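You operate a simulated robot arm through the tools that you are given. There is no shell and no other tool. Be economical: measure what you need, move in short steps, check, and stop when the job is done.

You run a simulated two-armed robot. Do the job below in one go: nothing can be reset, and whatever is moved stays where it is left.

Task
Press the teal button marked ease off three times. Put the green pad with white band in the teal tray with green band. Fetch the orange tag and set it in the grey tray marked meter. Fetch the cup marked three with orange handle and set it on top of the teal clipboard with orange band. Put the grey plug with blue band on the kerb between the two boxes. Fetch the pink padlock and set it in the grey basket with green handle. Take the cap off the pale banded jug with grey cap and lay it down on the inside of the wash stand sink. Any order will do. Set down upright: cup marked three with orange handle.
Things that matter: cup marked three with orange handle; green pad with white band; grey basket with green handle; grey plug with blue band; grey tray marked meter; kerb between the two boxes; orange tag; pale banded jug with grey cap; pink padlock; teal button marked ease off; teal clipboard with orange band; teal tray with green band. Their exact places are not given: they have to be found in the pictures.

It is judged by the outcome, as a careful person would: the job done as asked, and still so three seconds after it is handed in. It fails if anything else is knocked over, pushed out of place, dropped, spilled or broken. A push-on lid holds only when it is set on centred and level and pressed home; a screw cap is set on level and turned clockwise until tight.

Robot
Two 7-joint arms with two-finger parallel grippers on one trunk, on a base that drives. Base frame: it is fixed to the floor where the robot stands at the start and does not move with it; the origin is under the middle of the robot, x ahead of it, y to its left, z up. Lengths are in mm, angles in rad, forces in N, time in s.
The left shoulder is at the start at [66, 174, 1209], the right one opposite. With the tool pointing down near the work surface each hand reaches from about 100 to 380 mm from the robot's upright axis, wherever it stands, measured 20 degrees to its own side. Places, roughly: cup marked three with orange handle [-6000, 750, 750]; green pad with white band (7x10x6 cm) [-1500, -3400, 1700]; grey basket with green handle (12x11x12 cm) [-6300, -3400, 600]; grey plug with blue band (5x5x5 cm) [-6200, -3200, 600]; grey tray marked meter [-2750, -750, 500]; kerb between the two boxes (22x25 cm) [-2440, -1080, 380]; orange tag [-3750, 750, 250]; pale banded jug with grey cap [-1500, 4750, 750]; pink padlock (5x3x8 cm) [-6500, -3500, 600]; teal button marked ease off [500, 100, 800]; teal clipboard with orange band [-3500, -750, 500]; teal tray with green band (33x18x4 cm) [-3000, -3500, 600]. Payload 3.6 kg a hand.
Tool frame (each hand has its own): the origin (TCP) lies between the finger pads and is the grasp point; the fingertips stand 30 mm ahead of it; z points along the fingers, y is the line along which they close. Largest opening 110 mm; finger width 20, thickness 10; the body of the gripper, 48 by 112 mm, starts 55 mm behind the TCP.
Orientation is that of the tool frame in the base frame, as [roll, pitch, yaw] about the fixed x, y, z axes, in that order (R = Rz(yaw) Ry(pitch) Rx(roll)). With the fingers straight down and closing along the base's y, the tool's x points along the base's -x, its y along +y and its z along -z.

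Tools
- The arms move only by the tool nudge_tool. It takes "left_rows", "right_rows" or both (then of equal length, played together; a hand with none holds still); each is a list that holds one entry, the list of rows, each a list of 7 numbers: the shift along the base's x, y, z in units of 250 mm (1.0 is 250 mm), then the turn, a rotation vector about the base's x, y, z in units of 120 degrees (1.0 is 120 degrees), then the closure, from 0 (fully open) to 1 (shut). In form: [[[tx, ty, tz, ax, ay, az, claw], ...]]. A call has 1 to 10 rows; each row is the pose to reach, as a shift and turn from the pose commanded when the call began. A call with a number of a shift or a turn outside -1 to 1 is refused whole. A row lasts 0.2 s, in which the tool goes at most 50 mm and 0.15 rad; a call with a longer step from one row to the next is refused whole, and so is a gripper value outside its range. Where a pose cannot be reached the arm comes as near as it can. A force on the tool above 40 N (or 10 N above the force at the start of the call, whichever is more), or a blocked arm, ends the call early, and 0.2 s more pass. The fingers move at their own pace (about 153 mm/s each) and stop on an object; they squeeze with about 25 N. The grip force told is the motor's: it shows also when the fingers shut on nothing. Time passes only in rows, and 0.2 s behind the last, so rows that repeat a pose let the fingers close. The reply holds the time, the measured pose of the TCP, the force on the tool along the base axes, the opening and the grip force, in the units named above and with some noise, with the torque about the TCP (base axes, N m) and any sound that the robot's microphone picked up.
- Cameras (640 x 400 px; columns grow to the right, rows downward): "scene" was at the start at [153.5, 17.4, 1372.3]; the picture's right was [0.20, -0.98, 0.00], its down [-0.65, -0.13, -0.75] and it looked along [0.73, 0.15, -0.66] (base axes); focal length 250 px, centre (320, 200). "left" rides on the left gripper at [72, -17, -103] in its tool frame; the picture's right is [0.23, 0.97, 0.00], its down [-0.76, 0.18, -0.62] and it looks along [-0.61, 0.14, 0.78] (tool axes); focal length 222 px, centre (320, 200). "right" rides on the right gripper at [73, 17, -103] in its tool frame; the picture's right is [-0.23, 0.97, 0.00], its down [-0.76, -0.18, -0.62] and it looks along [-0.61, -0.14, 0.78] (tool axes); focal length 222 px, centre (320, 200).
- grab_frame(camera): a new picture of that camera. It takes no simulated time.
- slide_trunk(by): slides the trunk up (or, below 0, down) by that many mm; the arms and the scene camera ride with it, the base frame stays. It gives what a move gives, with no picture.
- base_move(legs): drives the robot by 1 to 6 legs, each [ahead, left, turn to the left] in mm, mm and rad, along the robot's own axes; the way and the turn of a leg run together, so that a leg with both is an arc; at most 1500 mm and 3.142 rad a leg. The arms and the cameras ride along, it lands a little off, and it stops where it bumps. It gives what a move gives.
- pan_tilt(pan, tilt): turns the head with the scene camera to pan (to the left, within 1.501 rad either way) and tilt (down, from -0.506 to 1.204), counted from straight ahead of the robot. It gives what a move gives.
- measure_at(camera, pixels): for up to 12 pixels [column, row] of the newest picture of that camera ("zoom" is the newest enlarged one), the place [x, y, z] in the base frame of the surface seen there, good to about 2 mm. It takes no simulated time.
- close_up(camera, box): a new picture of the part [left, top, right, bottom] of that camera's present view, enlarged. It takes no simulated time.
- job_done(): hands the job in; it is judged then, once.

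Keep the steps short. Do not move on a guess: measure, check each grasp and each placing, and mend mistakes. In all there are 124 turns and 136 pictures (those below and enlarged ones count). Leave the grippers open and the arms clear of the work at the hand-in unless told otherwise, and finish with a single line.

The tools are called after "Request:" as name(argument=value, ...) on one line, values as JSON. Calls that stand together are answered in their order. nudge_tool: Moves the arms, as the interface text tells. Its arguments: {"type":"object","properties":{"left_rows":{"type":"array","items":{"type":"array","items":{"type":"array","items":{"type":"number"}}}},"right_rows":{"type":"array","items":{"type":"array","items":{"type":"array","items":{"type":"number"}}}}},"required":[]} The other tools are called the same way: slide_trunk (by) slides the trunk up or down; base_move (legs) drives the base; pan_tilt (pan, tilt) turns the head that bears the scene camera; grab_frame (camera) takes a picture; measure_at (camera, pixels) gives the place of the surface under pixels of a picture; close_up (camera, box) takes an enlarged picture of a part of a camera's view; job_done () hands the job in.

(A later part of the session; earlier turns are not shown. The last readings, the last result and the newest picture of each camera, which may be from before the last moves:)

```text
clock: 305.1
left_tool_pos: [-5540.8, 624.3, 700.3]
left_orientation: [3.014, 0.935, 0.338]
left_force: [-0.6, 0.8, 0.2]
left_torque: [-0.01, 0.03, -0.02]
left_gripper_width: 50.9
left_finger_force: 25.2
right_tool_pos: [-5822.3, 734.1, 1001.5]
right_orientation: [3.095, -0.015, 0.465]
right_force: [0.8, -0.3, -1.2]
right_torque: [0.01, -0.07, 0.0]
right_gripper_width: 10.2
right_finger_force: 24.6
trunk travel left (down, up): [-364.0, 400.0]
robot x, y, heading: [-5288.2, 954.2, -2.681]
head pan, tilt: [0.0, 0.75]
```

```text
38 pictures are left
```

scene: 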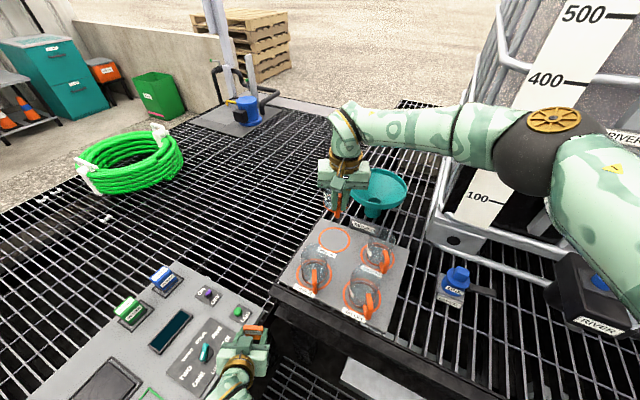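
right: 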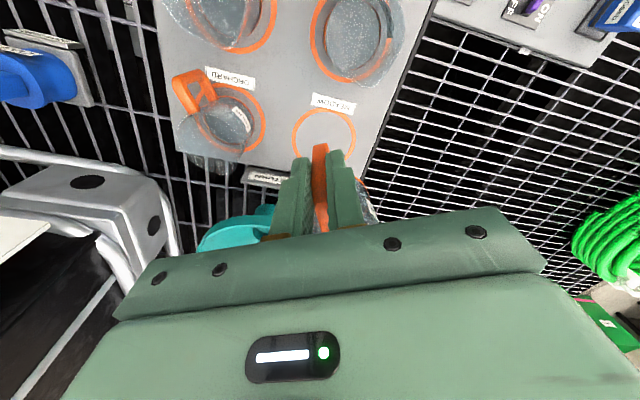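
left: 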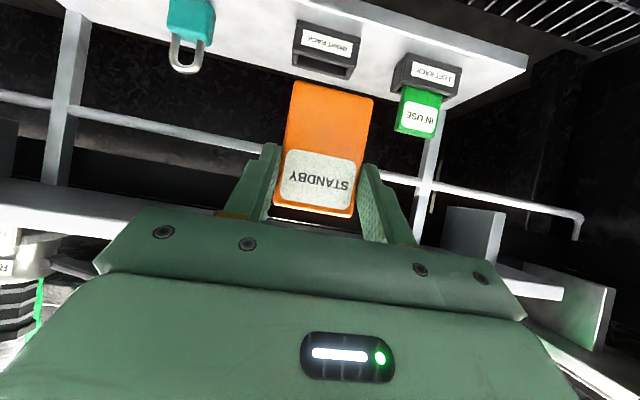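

Request:
base_move(legs=[[-450, 0, 0], [0, 0, -0.46], [-1420, -450, 0], [-1480, 0, 0], [-1280, 740, 0], [0, 0, -1.57]])

```text
clock: 333.8
left_tool_pos: [-894.7, 1418.5, 699.5]
left_orientation: [3.015, 0.934, -1.646]
left_force: [-0.4, 0.0, -0.2]
left_torque: [-0.03, -0.02, 0.01]
left_gripper_width: 51.0
left_finger_force: 25.2
right_tool_pos: [-681.0, 1632.4, 1000.1]
right_orientation: [3.094, -0.016, -1.517]
right_force: [-0.1, 0.4, -0.9]
right_torque: [-0.04, 0.01, 0.01]
right_gripper_width: 10.3
right_finger_force: 25.1
trunk travel left (down, up): [-364.0, 400.0]
robot x, y, heading: [-701.8, 1055.8, 1.62]
head pan, tilt: [0.0, 0.75]
```

Correct heading and go back south then west along the lane to x≈−3480, facing +y.

Request:
base_move(legs=[[0, -70, -0.05], [-1450, 0, 0], [-1450, 0, 0], [0, 1450, 0], [0, 1400, 0]])

Request:
pan_tilt(pan=0.0, tilt=0.65)

Request:
grab_frame(camera="scene")

```text
clock: 362.0
left_tool_pos: [-3709.7, -1622.0, 699.3]
left_orientation: [3.014, 0.933, -1.628]
left_force: [0.3, -0.8, 0.3]
left_torque: [0.0, -0.04, -0.02]
left_gripper_width: 50.8
left_finger_force: 24.5
right_tool_pos: [-3500.7, -1403.1, 1001.3]
right_orientation: [3.096, -0.016, -1.5]
right_force: [-1.4, 0.7, -1.0]
right_torque: [-0.03, -0.02, 0.01]
right_gripper_width: 10.2
right_finger_force: 25.4
trunk travel left (down, up): [-364.0, 400.0]
robot x, y, heading: [-3504.7, -1979.3, 1.641]
head pan, tilt: [0.0, 0.75]
```

```text
clock: 362.7
left_tool_pos: [-3710.6, -1620.4, 700.2]
left_orientation: [3.013, 0.932, -1.628]
left_force: [0.0, -0.6, -1.3]
left_torque: [0.02, -0.01, -0.01]
left_gripper_width: 50.8
left_finger_force: 24.8
right_tool_pos: [-3498.9, -1403.0, 1000.5]
right_orientation: [3.094, -0.016, -1.499]
right_force: [-0.5, -0.1, -1.0]
right_torque: [-0.07, 0.01, 0.04]
right_gripper_width: 10.4
right_finger_force: 25.3
trunk travel left (down, up): [-364.0, 400.0]
robot x, y, heading: [-3505.9, -1976.8, 1.646]
head pan, tilt: [0.0, 0.649]
```

```text
37 pictures are left
```

scene: 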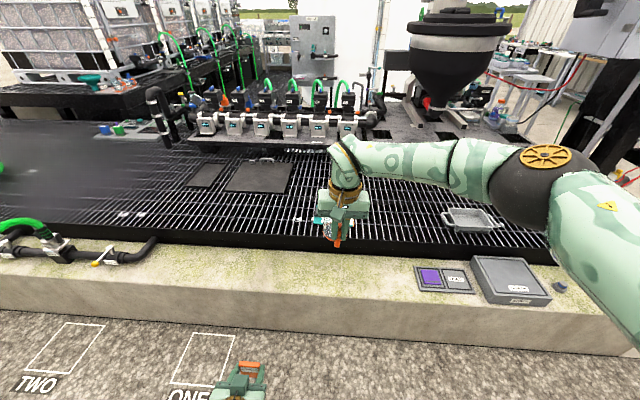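

I straighten the heading, raise the left hand (tag), approach by 440, lower the trunk 230, and look through the right hand camera for the clipboard.

Request:
nudge_tool(left_rows=[[[0, 0, 0.18, 0, 0, 0, 0.9], [0, 0, 0.36, 0, 0, 0, 0.9], [0, 0, 0.54, 0, 0, 0, 0.9], [0, 0, 0.72, 0, 0, 0, 0.9], [0, 0, 0.9, 0, 0, 0, 0.9]]])

Request:
base_move(legs=[[0, 0, -0.073], [440, 0, 0]])

Request:
slide_trunk(by=-230)

Request:
grab_frame(camera="right")

Request:
grab_frame(camera="scene")

```text
clock: 363.9
left_tool_pos: [-3722.8, -1628.5, 916.1]
left_orientation: [2.872, 0.901, -1.794]
left_force: [-0.1, -0.5, -1.4]
left_torque: [-0.03, 0.01, 0.03]
left_gripper_width: 50.9
left_finger_force: 25.1
right_tool_pos: [-3498.6, -1403.9, 1000.8]
right_orientation: [3.095, -0.014, -1.498]
right_force: [0.0, 0.1, -0.2]
right_torque: [-0.06, -0.01, 0.05]
right_gripper_width: 10.2
right_finger_force: 24.9
trunk travel left (down, up): [-364.0, 400.0]
robot x, y, heading: [-3506.8, -1982.7, 1.642]
head pan, tilt: [0.0, 0.649]
```

```text
clock: 367.0
left_tool_pos: [-3699.8, -1165.4, 918.9]
left_orientation: [2.863, 0.911, -1.865]
left_force: [-0.7, -0.4, -0.4]
left_torque: [-0.02, 0.01, -0.01]
left_gripper_width: 50.9
left_finger_force: 25.4
right_tool_pos: [-3460.4, -960.6, 999.3]
right_orientation: [3.094, -0.018, -1.569]
right_force: [0.0, 0.2, -0.8]
right_torque: [-0.05, 0.0, -0.01]
right_gripper_width: 10.3
right_finger_force: 25.2
trunk travel left (down, up): [-364.0, 400.0]
robot x, y, heading: [-3509.8, -1534.1, 1.572]
head pan, tilt: [0.0, 0.649]
```

```text
clock: 369.4
left_tool_pos: [-3702.2, -1166.9, 670.7]
left_orientation: [2.852, 0.846, -1.897]
left_force: [-0.5, -0.8, -0.2]
left_torque: [-0.02, 0.03, 0.01]
left_gripper_width: 51.0
left_finger_force: 24.8
right_tool_pos: [-3459.9, -962.0, 770.9]
right_orientation: [3.095, -0.016, -1.571]
right_force: [-0.4, 0.1, -0.6]
right_torque: [-0.03, -0.02, 0.01]
right_gripper_width: 10.4
right_finger_force: 25.4
trunk travel left (down, up): [-134.0, 630.0]
robot x, y, heading: [-3506.1, -1535.2, 1.569]
head pan, tilt: [0.0, 0.649]
```

```text
36 pictures are left
```

right: 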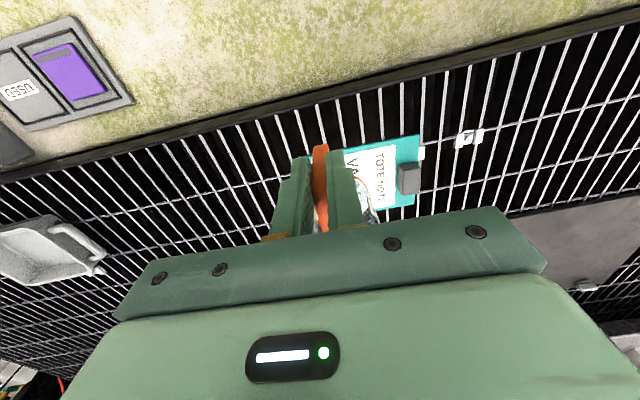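

```text
35 pictures are left
```

scene: 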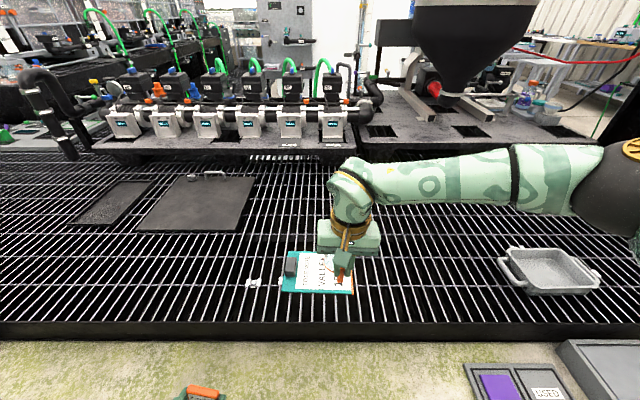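

Measure the clipboard's corners and clip.

Request:
measure_at(camera="scene", pixels=[[289, 254], [284, 291], [351, 293], [290, 266], [310, 275], [300, 285], [330, 290], [345, 293], [312, 258], [297, 270]])

Request:
measure_at(camera="right", pixels=[[345, 150], [418, 137], [412, 200], [410, 180], [380, 170], [370, 190], [348, 195]])

```text
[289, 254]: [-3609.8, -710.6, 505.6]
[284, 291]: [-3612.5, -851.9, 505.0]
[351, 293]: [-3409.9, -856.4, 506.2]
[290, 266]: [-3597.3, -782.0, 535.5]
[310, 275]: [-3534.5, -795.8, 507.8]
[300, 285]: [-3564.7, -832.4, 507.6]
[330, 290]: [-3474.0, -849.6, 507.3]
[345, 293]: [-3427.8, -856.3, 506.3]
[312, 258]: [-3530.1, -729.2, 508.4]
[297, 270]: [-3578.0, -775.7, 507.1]
```

```text
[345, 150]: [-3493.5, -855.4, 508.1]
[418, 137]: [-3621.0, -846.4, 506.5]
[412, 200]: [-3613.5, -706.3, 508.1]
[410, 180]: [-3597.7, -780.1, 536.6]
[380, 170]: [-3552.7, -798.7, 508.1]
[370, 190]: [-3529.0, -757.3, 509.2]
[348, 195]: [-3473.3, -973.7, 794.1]
```

Clipboard top z 507, x −3615…−3408, y −858…−705. Target cup centre ≈[−3485,−795]; TCP ≈[−3485,−863], contact near z≈592. For reach I put the right shoulder directly in line and close to the kerb: left 150, ahead 45, lift the tag hand, trunk down 110.

Request:
nudge_tool(left_rows=[[[0, -0.1, 0.15, 0, 0, 0, 0.9], [0, -0.2, 0.3, 0, 0, 0, 0.9], [0, -0.2, 0.45, 0, 0, 0, 0.9], [0, -0.2, 0.6, 0, 0, 0, 0.9]]])

Request:
base_move(legs=[[0, 150, 0], [45, 0, 0]])

Request:
slide_trunk(by=-110)

```text
clock: 370.3
left_tool_pos: [-3727.7, -1200.2, 661.6]
left_orientation: [2.656, 0.778, -2.0]
left_force: [1.0, -0.1, 0.0]
left_torque: [-0.03, -0.02, -0.01]
left_gripper_width: 51.1
left_finger_force: 24.4
left hand out of reach, approached as far as the arm can: row 1, 2, 3, 4
right_tool_pos: [-3458.6, -960.3, 770.2]
right_orientation: [3.094, -0.018, -1.568]
right_force: [0.1, -0.3, -0.4]
right_torque: [-0.01, 0.01, -0.03]
right_gripper_width: 10.2
right_finger_force: 25.5
trunk travel left (down, up): [-134.0, 630.0]
robot x, y, heading: [-3506.3, -1535.1, 1.573]
head pan, tilt: [0.0, 0.649]
stopped in row 4 (left hand): the arm was blocked; the commanded pose is now the measured one
```

```text
clock: 372.2
left_tool_pos: [-3872.4, -1155.0, 661.1]
left_orientation: [2.659, 0.78, -2.0]
left_force: [0.3, -0.4, -0.6]
left_torque: [0.0, 0.02, -0.04]
left_gripper_width: 50.8
left_finger_force: 25.1
right_tool_pos: [-3603.9, -914.5, 769.0]
right_orientation: [3.094, -0.018, -1.572]
right_force: [0.7, 0.1, -1.1]
right_torque: [-0.04, 0.01, 0.0]
right_gripper_width: 10.4
right_finger_force: 25.2
trunk travel left (down, up): [-134.0, 630.0]
robot x, y, heading: [-3650.8, -1491.5, 1.571]
head pan, tilt: [0.0, 0.649]
```

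```text
clock: 373.6
left_tool_pos: [-3875.2, -1163.5, 524.5]
left_orientation: [2.706, 0.639, -2.009]
left_force: [0.8, -0.1, -0.9]
left_torque: [-0.01, 0.01, -0.01]
left_gripper_width: 50.9
left_finger_force: 25.7
right_tool_pos: [-3605.8, -914.8, 660.7]
right_orientation: [3.093, -0.016, -1.571]
right_force: [0.2, 0.0, -1.0]
right_torque: [-0.06, 0.01, 0.02]
right_gripper_width: 10.4
right_finger_force: 25.2
trunk travel left (down, up): [-24.0, 740.0]
robot x, y, heading: [-3649.6, -1490.9, 1.568]
head pan, tilt: [0.0, 0.649]
```

Right hand (cup) at [−3606,−915,661]. Move over the clipboard to [−3485,−863,640].

Request:
nudge_tool(right_rows=[[[0.12, 0.05, -0.02, 0, 0, 0, 1], [0.24, 0.1, -0.04, 0, 0, 0, 1], [0.36, 0.15, -0.06, 0, 0, 0, 1], [0.484, 0.208, -0.084, 0, 0, 0, 1], [0.484, 0.208, -0.084, 0, 0, 0, 1]]])

Request:
grab_frame(camera="scene")

```text
clock: 374.8
left_tool_pos: [-3875.0, -1163.6, 523.3]
left_orientation: [2.71, 0.636, -2.007]
left_force: [0.6, -0.2, 0.1]
left_torque: [0.01, 0.0, 0.01]
left_gripper_width: 51.2
left_finger_force: 25.0
right_tool_pos: [-3482.9, -862.8, 639.1]
right_orientation: [3.095, -0.018, -1.571]
right_force: [-0.2, -0.3, 0.1]
right_torque: [-0.05, -0.01, -0.02]
right_gripper_width: 10.4
right_finger_force: 25.4
trunk travel left (down, up): [-24.0, 740.0]
robot x, y, heading: [-3652.1, -1490.3, 1.57]
head pan, tilt: [0.0, 0.649]
```

```text
34 pictures are left
```

scene: 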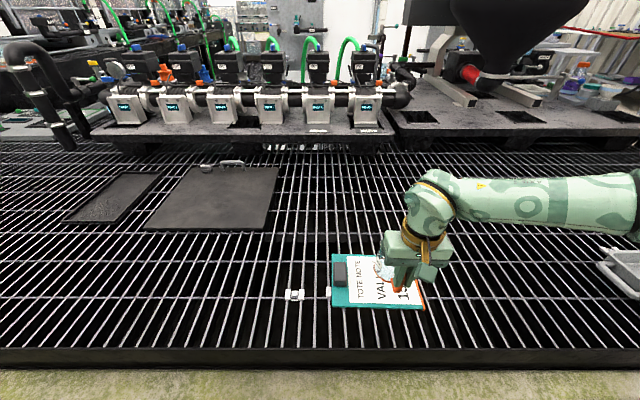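

Reached. Lower gently to z≈593 and read the force.

Request:
nudge_tool(right_rows=[[[0, 0, -0.06, 0, 0, 0, 1], [0, 0, -0.12, 0, 0, 0, 1], [0, 0, -0.16, 0, 0, 0, 1], [0, 0, -0.175, 0, 0, 0, 1], [0, 0, -0.185, 0, 0, 0, 1], [0, 0, -0.185, 0, 0, 0, 1]]])

Request:
close_up(camera="scene", box=[310, 230, 450, 330])

```text
clock: 376.2
left_tool_pos: [-3874.3, -1163.7, 525.3]
left_orientation: [2.709, 0.639, -2.01]
left_force: [-0.5, -0.4, -1.3]
left_torque: [-0.01, -0.01, 0.0]
left_gripper_width: 51.0
left_finger_force: 24.9
right_tool_pos: [-3485.0, -863.6, 593.0]
right_orientation: [3.093, -0.014, -1.571]
right_force: [0.0, 0.5, -0.9]
right_torque: [-0.04, 0.01, 0.0]
right_gripper_width: 10.4
right_finger_force: 25.1
trunk travel left (down, up): [-24.0, 740.0]
robot x, y, heading: [-3651.1, -1488.4, 1.57]
head pan, tilt: [0.0, 0.649]
```

```text
4.00 times, centred on (380, 280) of scene
```

zoom: 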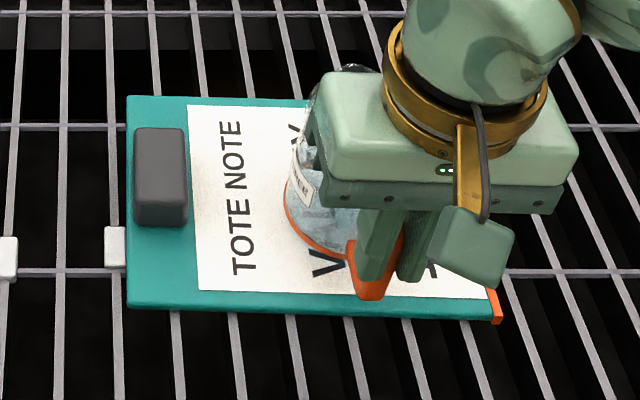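

No contact yet. Lower in 1.5 mm steps, 5 mm more.

Request:
nudge_tool(right_rows=[[[0, 0, -0.006, 0, 0, 0, 1], [0, 0, -0.012, 0, 0, 0, 1], [0, 0, -0.018, 0, 0, 0, 1], [0, 0, -0.018, 0, 0, 0, 1]]])

```text
clock: 377.2
left_tool_pos: [-3873.8, -1163.0, 523.4]
left_orientation: [2.709, 0.637, -2.01]
left_force: [-0.5, 0.7, -0.3]
left_torque: [-0.01, 0.02, 0.01]
left_gripper_width: 50.9
left_finger_force: 24.7
right_tool_pos: [-3483.6, -864.2, 588.9]
right_orientation: [3.095, -0.016, -1.572]
right_force: [-0.5, -0.2, 0.8]
right_torque: [0.03, -0.01, 0.04]
right_gripper_width: 10.4
right_finger_force: 24.8
trunk travel left (down, up): [-24.0, 740.0]
robot x, y, heading: [-3650.7, -1492.0, 1.571]
head pan, tilt: [0.0, 0.649]
```

Load came off (force −0.9→+0.8): the cup is touching. Open slightly and lift straight up.

Request:
nudge_tool(right_rows=[[[0, 0, 0, 0, 0, 0, 0.8], [0, 0, 0, 0, 0, 0, 0.75], [0, 0, 0.06, 0, 0, 0, 0.75], [0, 0, 0.16, 0, 0, 0, 0.75], [0, 0, 0.32, 0, 0, 0, 0.75], [0, -0.1, 0.48, 0, 0, 0, 0.6], [0, -0.2, 0.6, 0, 0, 0, 0.5]]])

Request:
close_up(camera="scene", box=[300, 200, 460, 330])

```text
clock: 378.8
left_tool_pos: [-3875.0, -1162.9, 525.0]
left_orientation: [2.709, 0.638, -2.008]
left_force: [-0.6, 0.0, 0.1]
left_torque: [-0.02, 0.0, 0.0]
left_gripper_width: 51.2
left_finger_force: 25.3
right_tool_pos: [-3485.4, -913.9, 739.6]
right_orientation: [3.095, -0.017, -1.573]
right_force: [0.9, -0.3, -0.2]
right_torque: [-0.02, 0.0, -0.04]
right_gripper_width: 55.0
right_finger_force: 0.1
trunk travel left (down, up): [-24.0, 740.0]
robot x, y, heading: [-3653.2, -1487.4, 1.572]
head pan, tilt: [0.0, 0.649]
```

```text
3.08 times, centred on (380, 265) of scene
```

zoom: 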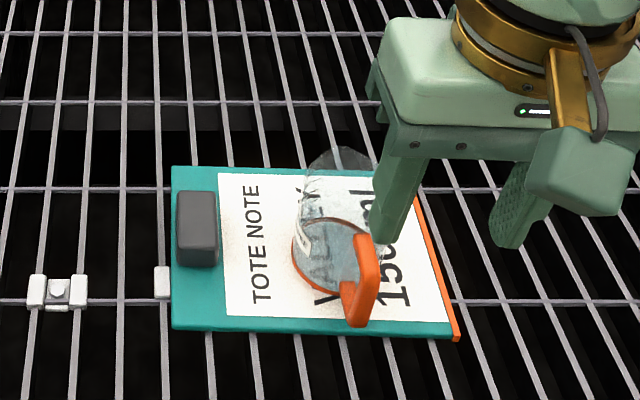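

Cup stands upright on the clipboard. Turns are short now, so I combine steps: raise trunk, drive right to bring the left hand (tag) before the METER tray, and look.

Request:
slide_trunk(by=190)

Request:
base_move(legs=[[0, -990, 0]])

Request:
nudge_tool(left_rows=[[[0.05, 0.1, 0.04, 0.027, -0.043, 0.015, 0.9], [0.1, 0.2, 0.08, 0.054, -0.086, 0.029, 0.9], [0.15, 0.35, 0.1, 0.081, -0.129, 0.044, 0.9], [0.2, 0.5, 0.1, 0.108, -0.172, 0.058, 0.9], [0.2, 0.6, 0.1, 0.108, -0.172, 0.058, 0.9], [0.2, 0.6, 0.1, 0.108, -0.172, 0.058, 0.9]]])

Request:
grab_frame(camera="left")

Request:
grab_frame(camera="scene")

Request:
measure_at(camera="scene", pixels=[[160, 255], [200, 255], [240, 255], [280, 255], [160, 285], [200, 285], [240, 285], [280, 285], [200, 235], [240, 235]])

```text
clock: 380.9
left_tool_pos: [-3886.8, -1174.5, 707.9]
left_orientation: [2.641, 0.581, -2.103]
left_force: [-0.7, -1.2, -0.6]
left_torque: [-0.04, 0.01, 0.03]
left_gripper_width: 51.1
left_finger_force: 24.9
right_tool_pos: [-3484.1, -914.0, 929.5]
right_orientation: [3.095, -0.016, -1.572]
right_force: [0.5, 0.0, -0.2]
right_torque: [0.01, 0.05, -0.01]
right_gripper_width: 54.8
right_finger_force: 0.1
trunk travel left (down, up): [-214.0, 549.0]
robot x, y, heading: [-3650.5, -1491.8, 1.576]
head pan, tilt: [0.0, 0.649]
stopped: the arm was blocked; the commanded pose is now the measured one
```

```text
clock: 386.0
left_tool_pos: [-2917.2, -1167.0, 707.4]
left_orientation: [2.641, 0.583, -2.082]
left_force: [0.6, 0.3, -0.2]
left_torque: [-0.01, 0.01, -0.01]
left_gripper_width: 51.0
left_finger_force: 25.2
right_tool_pos: [-2520.3, -897.6, 929.8]
right_orientation: [3.095, -0.015, -1.548]
right_force: [0.9, 0.1, 0.3]
right_torque: [0.02, -0.03, -0.03]
right_gripper_width: 54.7
right_finger_force: 0.0
trunk travel left (down, up): [-214.0, 549.0]
robot x, y, heading: [-2677.4, -1476.4, 1.593]
head pan, tilt: [0.0, 0.649]
```

```text
clock: 386.9
left_tool_pos: [-2900.8, -1079.2, 721.4]
left_orientation: [2.744, 0.798, -2.001]
left_force: [-0.4, 0.6, 0.1]
left_torque: [-0.04, 0.03, 0.02]
left_gripper_width: 51.2
left_finger_force: 24.8
right_tool_pos: [-2521.1, -898.7, 930.2]
right_orientation: [3.093, -0.016, -1.545]
right_force: [-0.2, -0.4, -0.3]
right_torque: [0.0, 0.0, -0.04]
right_gripper_width: 55.1
right_finger_force: 0.1
trunk travel left (down, up): [-214.0, 549.0]
robot x, y, heading: [-2674.5, -1477.0, 1.598]
head pan, tilt: [0.0, 0.649]
stopped in row 4 (left hand): the arm was blocked; the commanded pose is now the measured one
```

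```text
31 pictures are left
```

left: 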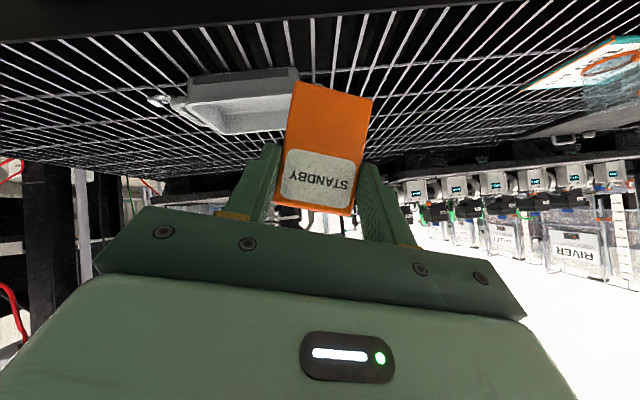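

```text
30 pictures are left
```

scene: 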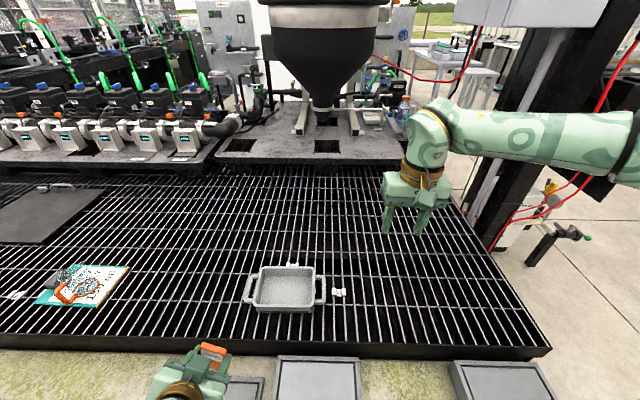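

```text
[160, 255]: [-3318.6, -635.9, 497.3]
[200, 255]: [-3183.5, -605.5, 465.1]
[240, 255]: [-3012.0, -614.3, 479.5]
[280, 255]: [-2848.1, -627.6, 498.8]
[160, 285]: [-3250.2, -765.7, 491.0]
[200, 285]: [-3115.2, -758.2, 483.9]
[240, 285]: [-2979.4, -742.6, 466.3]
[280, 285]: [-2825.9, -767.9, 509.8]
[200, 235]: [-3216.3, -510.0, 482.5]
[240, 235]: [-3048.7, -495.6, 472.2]
```

Tray centre ≈[−2812,−775]. Extend the left hand forward over it in two calls and check.

Request:
nudge_tool(left_rows=[[[0.06, 0.14, 0.02, 0, 0, 0, 0.9], [0.12, 0.28, 0.02, 0, 0, 0, 0.9], [0.18, 0.42, 0.02, 0, 0, 0, 0.9], [0.24, 0.56, 0.0, 0, 0, 0, 0.9], [0.3, 0.7, 0.0, 0, 0, 0, 0.9], [0.34, 0.84, 0.0, 0, 0, 0, 0.9], [0.356, 0.96, 0.0, 0, 0, 0, 0.9], [0.356, 0.96, 0.0, 0, 0, 0, 0.9]]])

Request:
grab_frame(camera="left")

Request:
close_up(camera="scene", box=[200, 240, 360, 380])

Request:
measure_at(camera="left", pixels=[[297, 85], [365, 95], [330, 90], [240, 100], [200, 90], [280, 110], [300, 60], [400, 100], [250, 60], [350, 60]])

```text
clock: 387.8
left_tool_pos: [-2898.9, -981.0, 712.7]
left_orientation: [2.575, 0.716, -2.148]
left_force: [0.0, 0.5, -0.1]
left_torque: [0.0, -0.02, 0.02]
left_gripper_width: 50.8
left_finger_force: 24.7
right_tool_pos: [-2520.1, -897.8, 928.6]
right_orientation: [3.095, -0.016, -1.547]
right_force: [0.2, -0.9, -0.1]
right_torque: [-0.03, 0.02, 0.0]
right_gripper_width: 55.2
right_finger_force: 0.1
trunk travel left (down, up): [-214.0, 549.0]
robot x, y, heading: [-2676.9, -1479.3, 1.596]
head pan, tilt: [0.0, 0.649]
stopped in row 4 (left hand): the arm was blocked; the commanded pose is now the measured one
```

```text
29 pictures are left
```

left: 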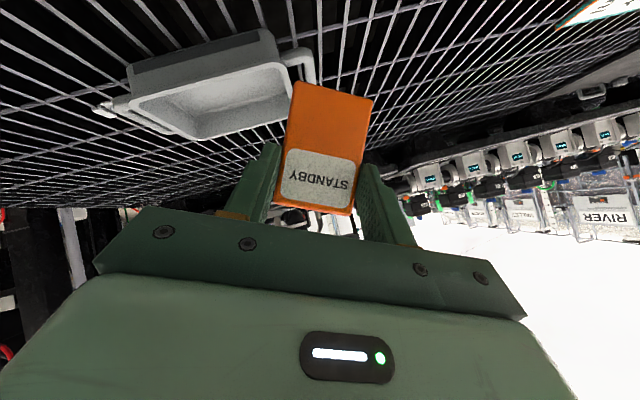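

```text
2.86 times, centred on (280, 310) of scene
```

zoom: 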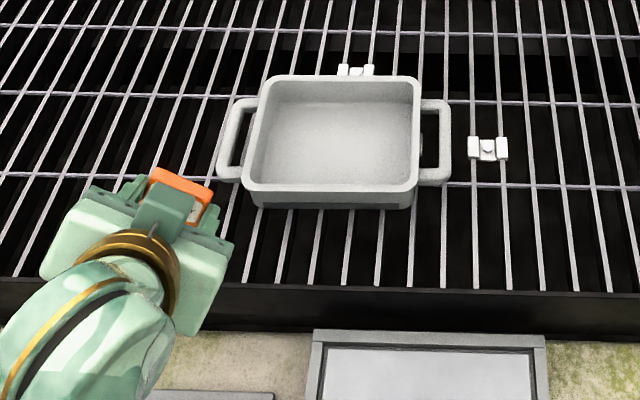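

```text
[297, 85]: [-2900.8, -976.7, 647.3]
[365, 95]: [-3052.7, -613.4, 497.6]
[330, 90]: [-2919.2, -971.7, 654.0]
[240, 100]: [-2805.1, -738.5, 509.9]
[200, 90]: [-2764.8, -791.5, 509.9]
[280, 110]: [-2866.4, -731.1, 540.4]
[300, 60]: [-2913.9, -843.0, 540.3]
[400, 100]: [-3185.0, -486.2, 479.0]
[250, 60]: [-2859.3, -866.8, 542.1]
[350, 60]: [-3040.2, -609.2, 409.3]
```

The arm progresses ~100 mm per call. I shift the base right 95 and ahead 60, then forward 120 mm, then lower 100 mm over the tray.

Request:
base_move(legs=[[0, -95, -0.02], [60, 0, 0]])

Request:
nudge_tool(left_rows=[[[0, 0.12, 0, 0, 0, 0, 0.9], [0, 0.24, 0, 0, 0, 0, 0.9], [0, 0.36, 0, 0, 0, 0, 0.9], [0, 0.44, 0, 0, 0, 0, 0.9]]])

Request:
nudge_tool(left_rows=[[[0, 0, -0.1, 0, 0, 0, 0.9], [0, 0, -0.2, 0, 0, 0, 0.9], [0, 0, -0.3, 0, 0, 0, 0.9]]])

Request:
grab_frame(camera="left")

Request:
close_up(camera="scene", box=[180, 240, 380, 390])

Request:
measure_at(camera="left", pixels=[[297, 87], [330, 92], [345, 98], [320, 130], [240, 100], [420, 110], [300, 60], [250, 60], [350, 60]])

```text
clock: 389.4
left_tool_pos: [-2793.3, -946.9, 714.4]
left_orientation: [2.575, 0.718, -2.169]
left_force: [0.4, 0.0, -0.7]
left_torque: [-0.01, -0.03, -0.01]
left_gripper_width: 51.0
left_finger_force: 25.3
right_tool_pos: [-2415.6, -871.1, 928.2]
right_orientation: [3.096, -0.015, -1.567]
right_force: [-0.7, -0.4, -0.4]
right_torque: [0.02, 0.01, 0.01]
right_gripper_width: 54.7
right_finger_force: 0.0
trunk travel left (down, up): [-214.0, 549.0]
robot x, y, heading: [-2578.9, -1445.7, 1.577]
head pan, tilt: [0.0, 0.649]
stopped in leg 2: the robot was blocked; the commanded pose is now the measured one
```

```text
clock: 390.4
left_tool_pos: [-2795.6, -832.9, 712.9]
left_orientation: [2.574, 0.713, -2.167]
left_force: [-0.5, 0.2, -1.1]
left_torque: [-0.04, 0.0, 0.02]
left_gripper_width: 50.9
left_finger_force: 24.4
right_tool_pos: [-2414.0, -869.1, 927.9]
right_orientation: [3.094, -0.016, -1.567]
right_force: [-0.2, 0.5, -0.5]
right_torque: [0.01, 0.03, 0.03]
right_gripper_width: 54.9
right_finger_force: 0.0
trunk travel left (down, up): [-214.0, 549.0]
robot x, y, heading: [-2578.7, -1445.3, 1.574]
head pan, tilt: [0.0, 0.649]
```

```text
clock: 391.2
left_tool_pos: [-2795.1, -834.3, 636.2]
left_orientation: [2.573, 0.716, -2.166]
left_force: [0.0, -0.6, -0.6]
left_torque: [-0.01, -0.04, -0.01]
left_gripper_width: 51.0
left_finger_force: 24.8
right_tool_pos: [-2414.6, -867.9, 928.1]
right_orientation: [3.094, -0.018, -1.566]
right_force: [-0.7, 0.9, -0.5]
right_torque: [0.01, 0.02, -0.01]
right_gripper_width: 54.9
right_finger_force: 0.0
trunk travel left (down, up): [-214.0, 549.0]
robot x, y, heading: [-2574.6, -1442.5, 1.575]
head pan, tilt: [0.0, 0.649]
```

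```text
27 pictures are left
```

left: 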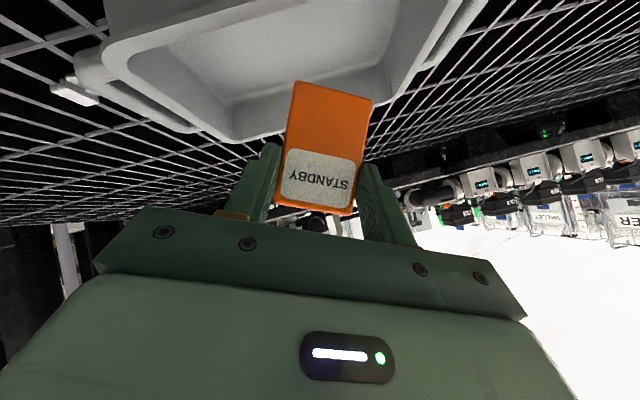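

```text
2.67 times, centred on (280, 315) of scene
```

zoom: 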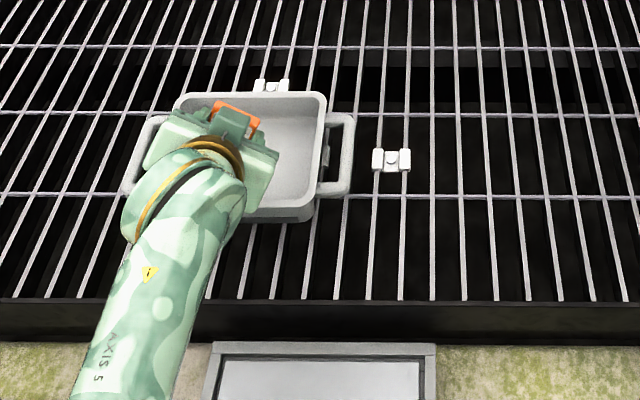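

```text
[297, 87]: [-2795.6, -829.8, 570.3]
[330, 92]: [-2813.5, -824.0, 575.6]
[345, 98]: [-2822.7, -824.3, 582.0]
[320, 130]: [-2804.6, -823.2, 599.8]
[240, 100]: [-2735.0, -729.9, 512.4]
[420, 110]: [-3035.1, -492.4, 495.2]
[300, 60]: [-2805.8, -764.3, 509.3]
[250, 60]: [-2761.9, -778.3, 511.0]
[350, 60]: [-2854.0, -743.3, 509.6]
```

Tag bottom is inside the tray outline, 60 mm above its floor. I lower 50 mm, release, lift away, verify by picture, then travel north toward the jug (corridor x≈−200) and look.

Request:
nudge_tool(left_rows=[[[0, 0.05, -0.1, 0, 0, 0, 0.9], [0, 0.08, -0.2, 0, 0, 0, 0.9], [0, 0.08, -0.2, 0, 0, 0, 0.9], [0, 0.08, -0.2, 0, 0, 0, 0.4], [0, 0.08, -0.2, 0, 0, 0, 0.3], [0, 0, -0.1, 0, 0, 0, 0.3], [0, -0.1, 0.05, 0, 0, 0, 0.3], [0, -0.25, 0.15, 0, 0, 0, 0.3]]])

Request:
base_move(legs=[[-450, 0, 0]])

Request:
close_up(camera="scene", box=[200, 190, 360, 290])

Request:
slide_trunk(by=110)

Request:
base_move(legs=[[0, -1450, 0], [0, -925, 0], [1500, 0, 0], [1500, 0, 0], [1500, 0, 0]])

Request:
base_move(legs=[[1500, 0, 0], [600, 0, 0], [0, 0, 1.57]])

Request:
pan_tilt(pan=0, tilt=0.5)

Request:
grab_frame(camera="scene")

```text
clock: 393.0
left_tool_pos: [-2809.6, -883.8, 689.7]
left_orientation: [2.515, 0.723, -2.198]
left_force: [0.1, -1.0, -0.5]
left_torque: [0.03, 0.0, -0.02]
left_gripper_width: 77.1
left_finger_force: 0.1
right_tool_pos: [-2414.4, -869.2, 929.1]
right_orientation: [3.097, -0.017, -1.566]
right_force: [-0.2, 0.0, -0.8]
right_torque: [0.03, 0.01, 0.03]
right_gripper_width: 54.9
right_finger_force: 0.0
trunk travel left (down, up): [-214.0, 549.0]
robot x, y, heading: [-2580.3, -1443.3, 1.58]
head pan, tilt: [0.0, 0.649]
```

```text
clock: 395.8
left_tool_pos: [-2805.0, -1350.7, 680.3]
left_orientation: [2.524, 0.704, -2.198]
left_force: [-0.3, 0.3, -0.1]
left_torque: [-0.01, -0.02, 0.01]
left_gripper_width: 76.9
left_finger_force: 0.0
right_tool_pos: [-2413.2, -1325.9, 929.0]
right_orientation: [3.096, -0.017, -1.566]
right_force: [-0.2, -0.6, 0.3]
right_torque: [0.05, 0.01, -0.04]
right_gripper_width: 55.0
right_finger_force: 0.0
trunk travel left (down, up): [-214.0, 549.0]
robot x, y, heading: [-2576.9, -1905.0, 1.58]
head pan, tilt: [0.0, 0.649]
```

```text
4.00 times, centred on (280, 240) of scene
```

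zoom: 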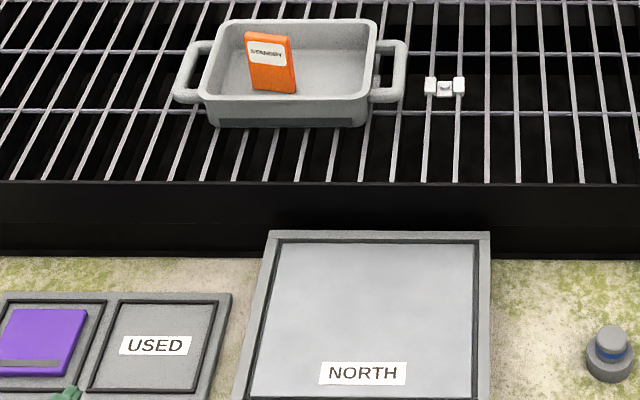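

```text
clock: 397.2
left_tool_pos: [-2810.9, -1349.7, 789.5]
left_orientation: [2.513, 0.697, -2.205]
left_force: [-0.1, -0.4, -1.1]
left_torque: [-0.01, -0.03, 0.01]
left_gripper_width: 77.0
left_finger_force: 0.0
right_tool_pos: [-2413.4, -1326.7, 1037.7]
right_orientation: [3.097, -0.021, -1.564]
right_force: [-0.2, 0.1, -0.6]
right_torque: [0.0, -0.02, -0.01]
right_gripper_width: 55.1
right_finger_force: 0.0
trunk travel left (down, up): [-324.0, 439.0]
robot x, y, heading: [-2575.7, -1906.2, 1.582]
head pan, tilt: [0.0, 0.649]
```

```text
clock: 430.0
left_tool_pos: [-404.8, 3161.0, 789.4]
left_orientation: [2.513, 0.696, -2.206]
left_force: [0.7, -0.4, 0.1]
left_torque: [0.03, 0.02, 0.02]
left_gripper_width: 77.0
left_finger_force: 0.0
right_tool_pos: [-7.2, 3183.2, 1037.0]
right_orientation: [3.096, -0.018, -1.566]
right_force: [0.1, -0.1, -0.4]
right_torque: [0.01, 0.0, -0.02]
right_gripper_width: 54.9
right_finger_force: 0.1
trunk travel left (down, up): [-324.0, 439.0]
robot x, y, heading: [-167.7, 2604.4, 1.576]
head pan, tilt: [0.0, 0.649]
```

```text
clock: 444.2
left_tool_pos: [-745.7, 4451.4, 789.8]
left_orientation: [2.511, 0.696, -0.634]
left_force: [0.7, -0.2, -0.9]
left_torque: [0.02, -0.01, -0.02]
left_gripper_width: 76.8
left_finger_force: 0.1
right_tool_pos: [-768.5, 4849.8, 1038.5]
right_orientation: [3.096, -0.018, 0.006]
right_force: [-0.7, 0.3, -0.2]
right_torque: [0.01, 0.0, 0.06]
right_gripper_width: 55.0
right_finger_force: 0.0
trunk travel left (down, up): [-324.0, 439.0]
robot x, y, heading: [-191.8, 4688.9, -3.131]
head pan, tilt: [0.0, 0.649]
```

```text
clock: 444.9
left_tool_pos: [-743.3, 4450.1, 791.0]
left_orientation: [2.509, 0.694, -0.635]
left_force: [-0.4, 0.6, -0.5]
left_torque: [0.02, 0.01, 0.01]
left_gripper_width: 76.9
left_finger_force: 0.1
right_tool_pos: [-769.2, 4849.8, 1037.6]
right_orientation: [3.093, -0.018, 0.008]
right_force: [0.4, 0.2, -0.2]
right_torque: [0.0, 0.01, 0.0]
right_gripper_width: 54.7
right_finger_force: 0.1
trunk travel left (down, up): [-324.0, 439.0]
robot x, y, heading: [-190.8, 4683.1, -3.133]
head pan, tilt: [0.0, 0.499]
```

```text
24 pictures are left
```

scene: 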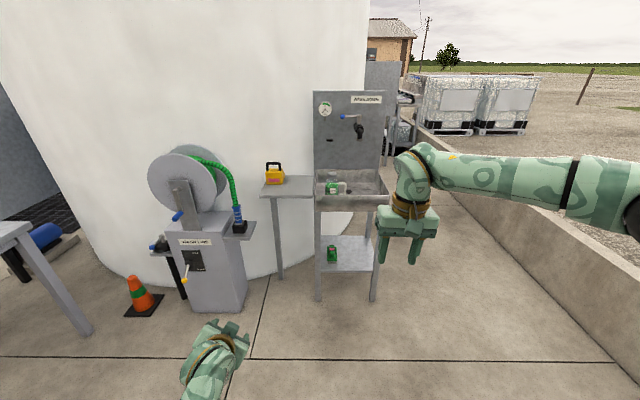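

Tag is in the tray. The wash stand is ahead at (350,190). Zoom and measure, including sink extents.

Request:
close_up(camera="scene", box=[255, 150, 405, 270])

Request:
measure_at(camera="scene", pixels=[[333, 188], [333, 178], [341, 187], [365, 188], [320, 195], [385, 195], [350, 200], [290, 185], [274, 175], [332, 252], [350, 175], [350, 120]])

Request:
close_up(camera="scene", box=[310, 165, 370, 205])

Request:
measure_at(camera="zoom", pixels=[[200, 100], [200, 140], [200, 180], [240, 140], [240, 200], [280, 180], [300, 200], [320, 220], [360, 240], [400, 250], [450, 250], [500, 250]])

```text
3.33 times, centred on (330, 210) of scene
```

zoom: 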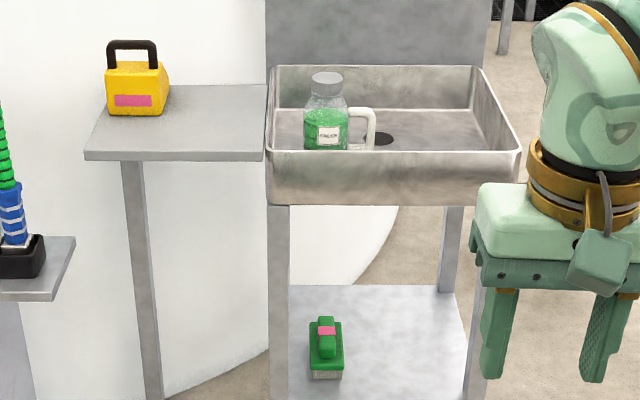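

```text
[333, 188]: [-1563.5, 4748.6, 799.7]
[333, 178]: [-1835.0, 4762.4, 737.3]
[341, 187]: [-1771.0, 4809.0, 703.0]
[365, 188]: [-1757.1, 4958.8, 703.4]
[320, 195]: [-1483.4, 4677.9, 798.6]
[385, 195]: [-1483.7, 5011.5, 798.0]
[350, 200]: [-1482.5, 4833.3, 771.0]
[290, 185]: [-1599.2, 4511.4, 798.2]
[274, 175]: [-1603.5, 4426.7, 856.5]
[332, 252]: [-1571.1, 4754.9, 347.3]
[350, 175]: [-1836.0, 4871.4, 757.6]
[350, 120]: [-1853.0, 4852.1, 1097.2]
```

```text
10.00 times, centred on (340, 185) of scene
```

zoom: 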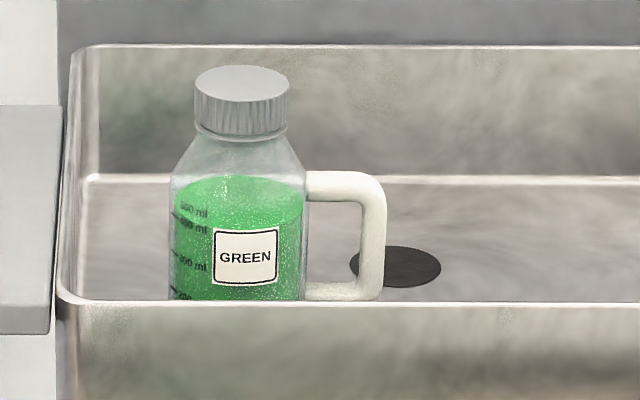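

```text
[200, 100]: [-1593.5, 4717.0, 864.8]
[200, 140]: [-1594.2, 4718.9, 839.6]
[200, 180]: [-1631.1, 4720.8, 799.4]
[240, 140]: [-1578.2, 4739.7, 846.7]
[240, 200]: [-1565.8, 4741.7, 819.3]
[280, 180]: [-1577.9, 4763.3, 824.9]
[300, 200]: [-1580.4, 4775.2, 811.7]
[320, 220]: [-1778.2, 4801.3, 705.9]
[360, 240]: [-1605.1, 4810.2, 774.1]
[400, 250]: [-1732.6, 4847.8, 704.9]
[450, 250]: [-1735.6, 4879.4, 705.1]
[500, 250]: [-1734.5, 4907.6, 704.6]
```

The jug stands in the sink: grey knurled screw cap, centre ≈[−1602,4740], z ≈843–874; sink floor z 704. I retract both hands, pre-turn the right wrist clockwise, drive up to the stand and look.

Request:
nudge_tool(left_rows=[[[0.15, 0, 0.08, 0, 0, 0, 0.3], [0.3, 0, 0.16, 0, 0, 0, 0.3], [0.45, 0, 0.24, 0, 0, 0, 0.3], [0.6, 0, 0.32, 0, 0, 0, 0.3], [0.75, 0, 0.4, 0, 0, 0, 0.3], [0.9, 0, 0.48, 0, 0, 0, 0.3]]])

Request:
nudge_tool(right_rows=[[[0.06, 0, 0, 0, 0, -0.07, 0.1], [0.12, 0, 0, 0, 0, -0.14, 0.1], [0.18, 0, 0, 0, 0, -0.21, 0.1], [0.18, 0, 0, 0, 0, -0.28, 0.1], [0.18, 0, 0, 0, 0, -0.35, 0.1], [0.18, 0, 0, 0, 0, -0.42, 0.1], [0.18, 0, 0, 0, 0, -0.49, 0.1], [0.18, 0, 0, 0, 0, -0.56, 0.1], [0.18, 0, 0, 0, 0, -0.63, 0.1], [0.18, 0, 0, 0, 0, -0.7, 0.1]]])

Request:
base_move(legs=[[0, 100, 0], [870, 0, 0]])

Request:
pan_tilt(pan=-0.1, tilt=0.9)

Request:
grab_frame(camera="scene")

Request:
grab_frame(camera="right")

```text
clock: 445.9
left_tool_pos: [-598.8, 4421.9, 878.3]
left_orientation: [2.368, 0.624, -0.765]
left_force: [0.1, -0.4, 0.2]
left_torque: [0.02, -0.02, 0.01]
left_gripper_width: 77.2
left_finger_force: 0.1
right_tool_pos: [-769.1, 4849.7, 1038.0]
right_orientation: [3.095, -0.017, 0.007]
right_force: [0.2, 0.3, -0.1]
right_torque: [0.01, 0.06, 0.0]
right_gripper_width: 54.8
right_finger_force: 0.1
trunk travel left (down, up): [-324.0, 439.0]
robot x, y, heading: [-191.6, 4685.0, -3.138]
head pan, tilt: [0.0, 0.499]
stopped in row 5 (left hand): the arm was blocked; the commanded pose is now the measured one
```

```text
clock: 448.1
left_tool_pos: [-599.3, 4422.4, 878.4]
left_orientation: [2.37, 0.623, -0.766]
left_force: [-0.3, 0.0, 0.4]
left_torque: [0.0, 0.01, 0.02]
left_gripper_width: 77.5
left_finger_force: 0.1
right_tool_pos: [-723.2, 4849.9, 1037.4]
right_orientation: [3.094, -0.016, -1.462]
right_force: [-0.9, 0.4, 0.6]
right_torque: [0.0, 0.01, 0.02]
right_gripper_width: 99.2
right_finger_force: 0.1
trunk travel left (down, up): [-324.0, 439.0]
robot x, y, heading: [-192.7, 4682.6, -3.13]
head pan, tilt: [0.0, 0.499]
```

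```text
clock: 453.4
left_tool_pos: [-1450.4, 4309.1, 879.0]
left_orientation: [2.37, 0.622, -0.762]
left_force: [-0.1, 0.3, 0.0]
left_torque: [0.01, 0.0, 0.01]
left_gripper_width: 77.0
left_finger_force: 0.0
right_tool_pos: [-1578.5, 4736.1, 1038.0]
right_orientation: [3.095, -0.018, -1.452]
right_force: [-1.0, 0.2, -0.1]
right_torque: [0.01, 0.0, -0.01]
right_gripper_width: 99.0
right_finger_force: 0.1
trunk travel left (down, up): [-324.0, 439.0]
robot x, y, heading: [-1044.5, 4577.0, -3.129]
head pan, tilt: [0.0, 0.499]
```

```text
clock: 454.3
left_tool_pos: [-1449.9, 4310.0, 877.7]
left_orientation: [2.371, 0.621, -0.762]
left_force: [-0.2, -0.2, 0.2]
left_torque: [0.01, 0.0, -0.03]
left_gripper_width: 77.2
left_finger_force: 0.2
right_tool_pos: [-1578.2, 4735.2, 1037.2]
right_orientation: [3.096, -0.017, -1.453]
right_force: [-0.3, 0.6, 0.1]
right_torque: [-0.01, 0.0, -0.02]
right_gripper_width: 98.8
right_finger_force: 0.0
trunk travel left (down, up): [-324.0, 439.0]
robot x, y, heading: [-1046.7, 4577.8, -3.13]
head pan, tilt: [-0.099, 0.901]
```

```text
21 pictures are left
```

scene: 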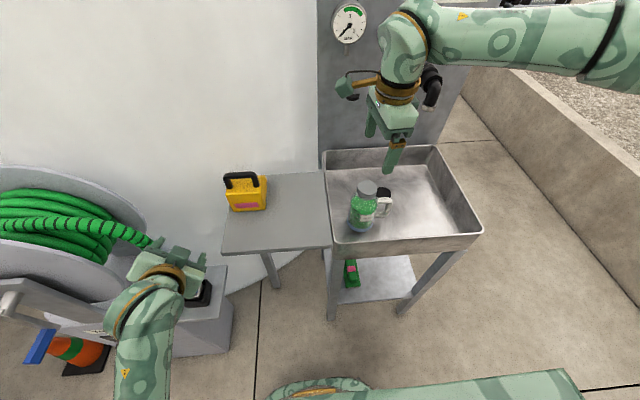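

```text
20 pictures are left
```

right: 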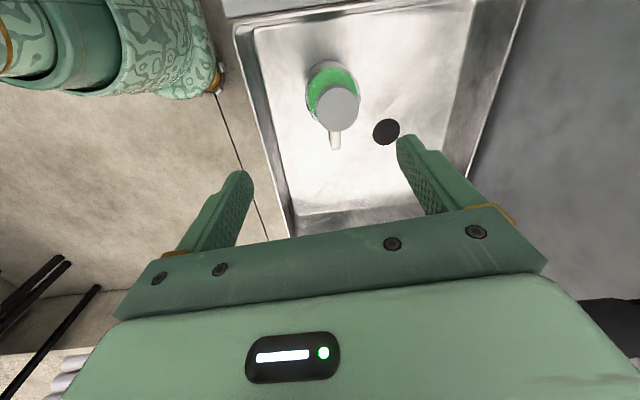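

Measure the cap from both cameras.

Request:
measure_at(camera="right", pixels=[[337, 108], [337, 92], [337, 124], [319, 108], [356, 108], [334, 142], [320, 75]])

Request:
measure_at(camera="scene", pixels=[[366, 187], [366, 193], [360, 190], [373, 190], [366, 197], [420, 210], [430, 190], [440, 225]])

```text
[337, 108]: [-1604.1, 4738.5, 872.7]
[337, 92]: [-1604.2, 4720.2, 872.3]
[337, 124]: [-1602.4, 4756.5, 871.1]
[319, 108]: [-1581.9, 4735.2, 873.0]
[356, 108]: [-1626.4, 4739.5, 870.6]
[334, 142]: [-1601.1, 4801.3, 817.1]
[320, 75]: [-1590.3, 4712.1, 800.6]
```

```text
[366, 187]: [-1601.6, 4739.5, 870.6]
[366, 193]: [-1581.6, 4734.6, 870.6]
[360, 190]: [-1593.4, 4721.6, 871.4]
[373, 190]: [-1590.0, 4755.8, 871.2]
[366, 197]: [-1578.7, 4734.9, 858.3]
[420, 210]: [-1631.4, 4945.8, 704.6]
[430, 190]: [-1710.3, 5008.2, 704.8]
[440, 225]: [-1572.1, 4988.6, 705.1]
```

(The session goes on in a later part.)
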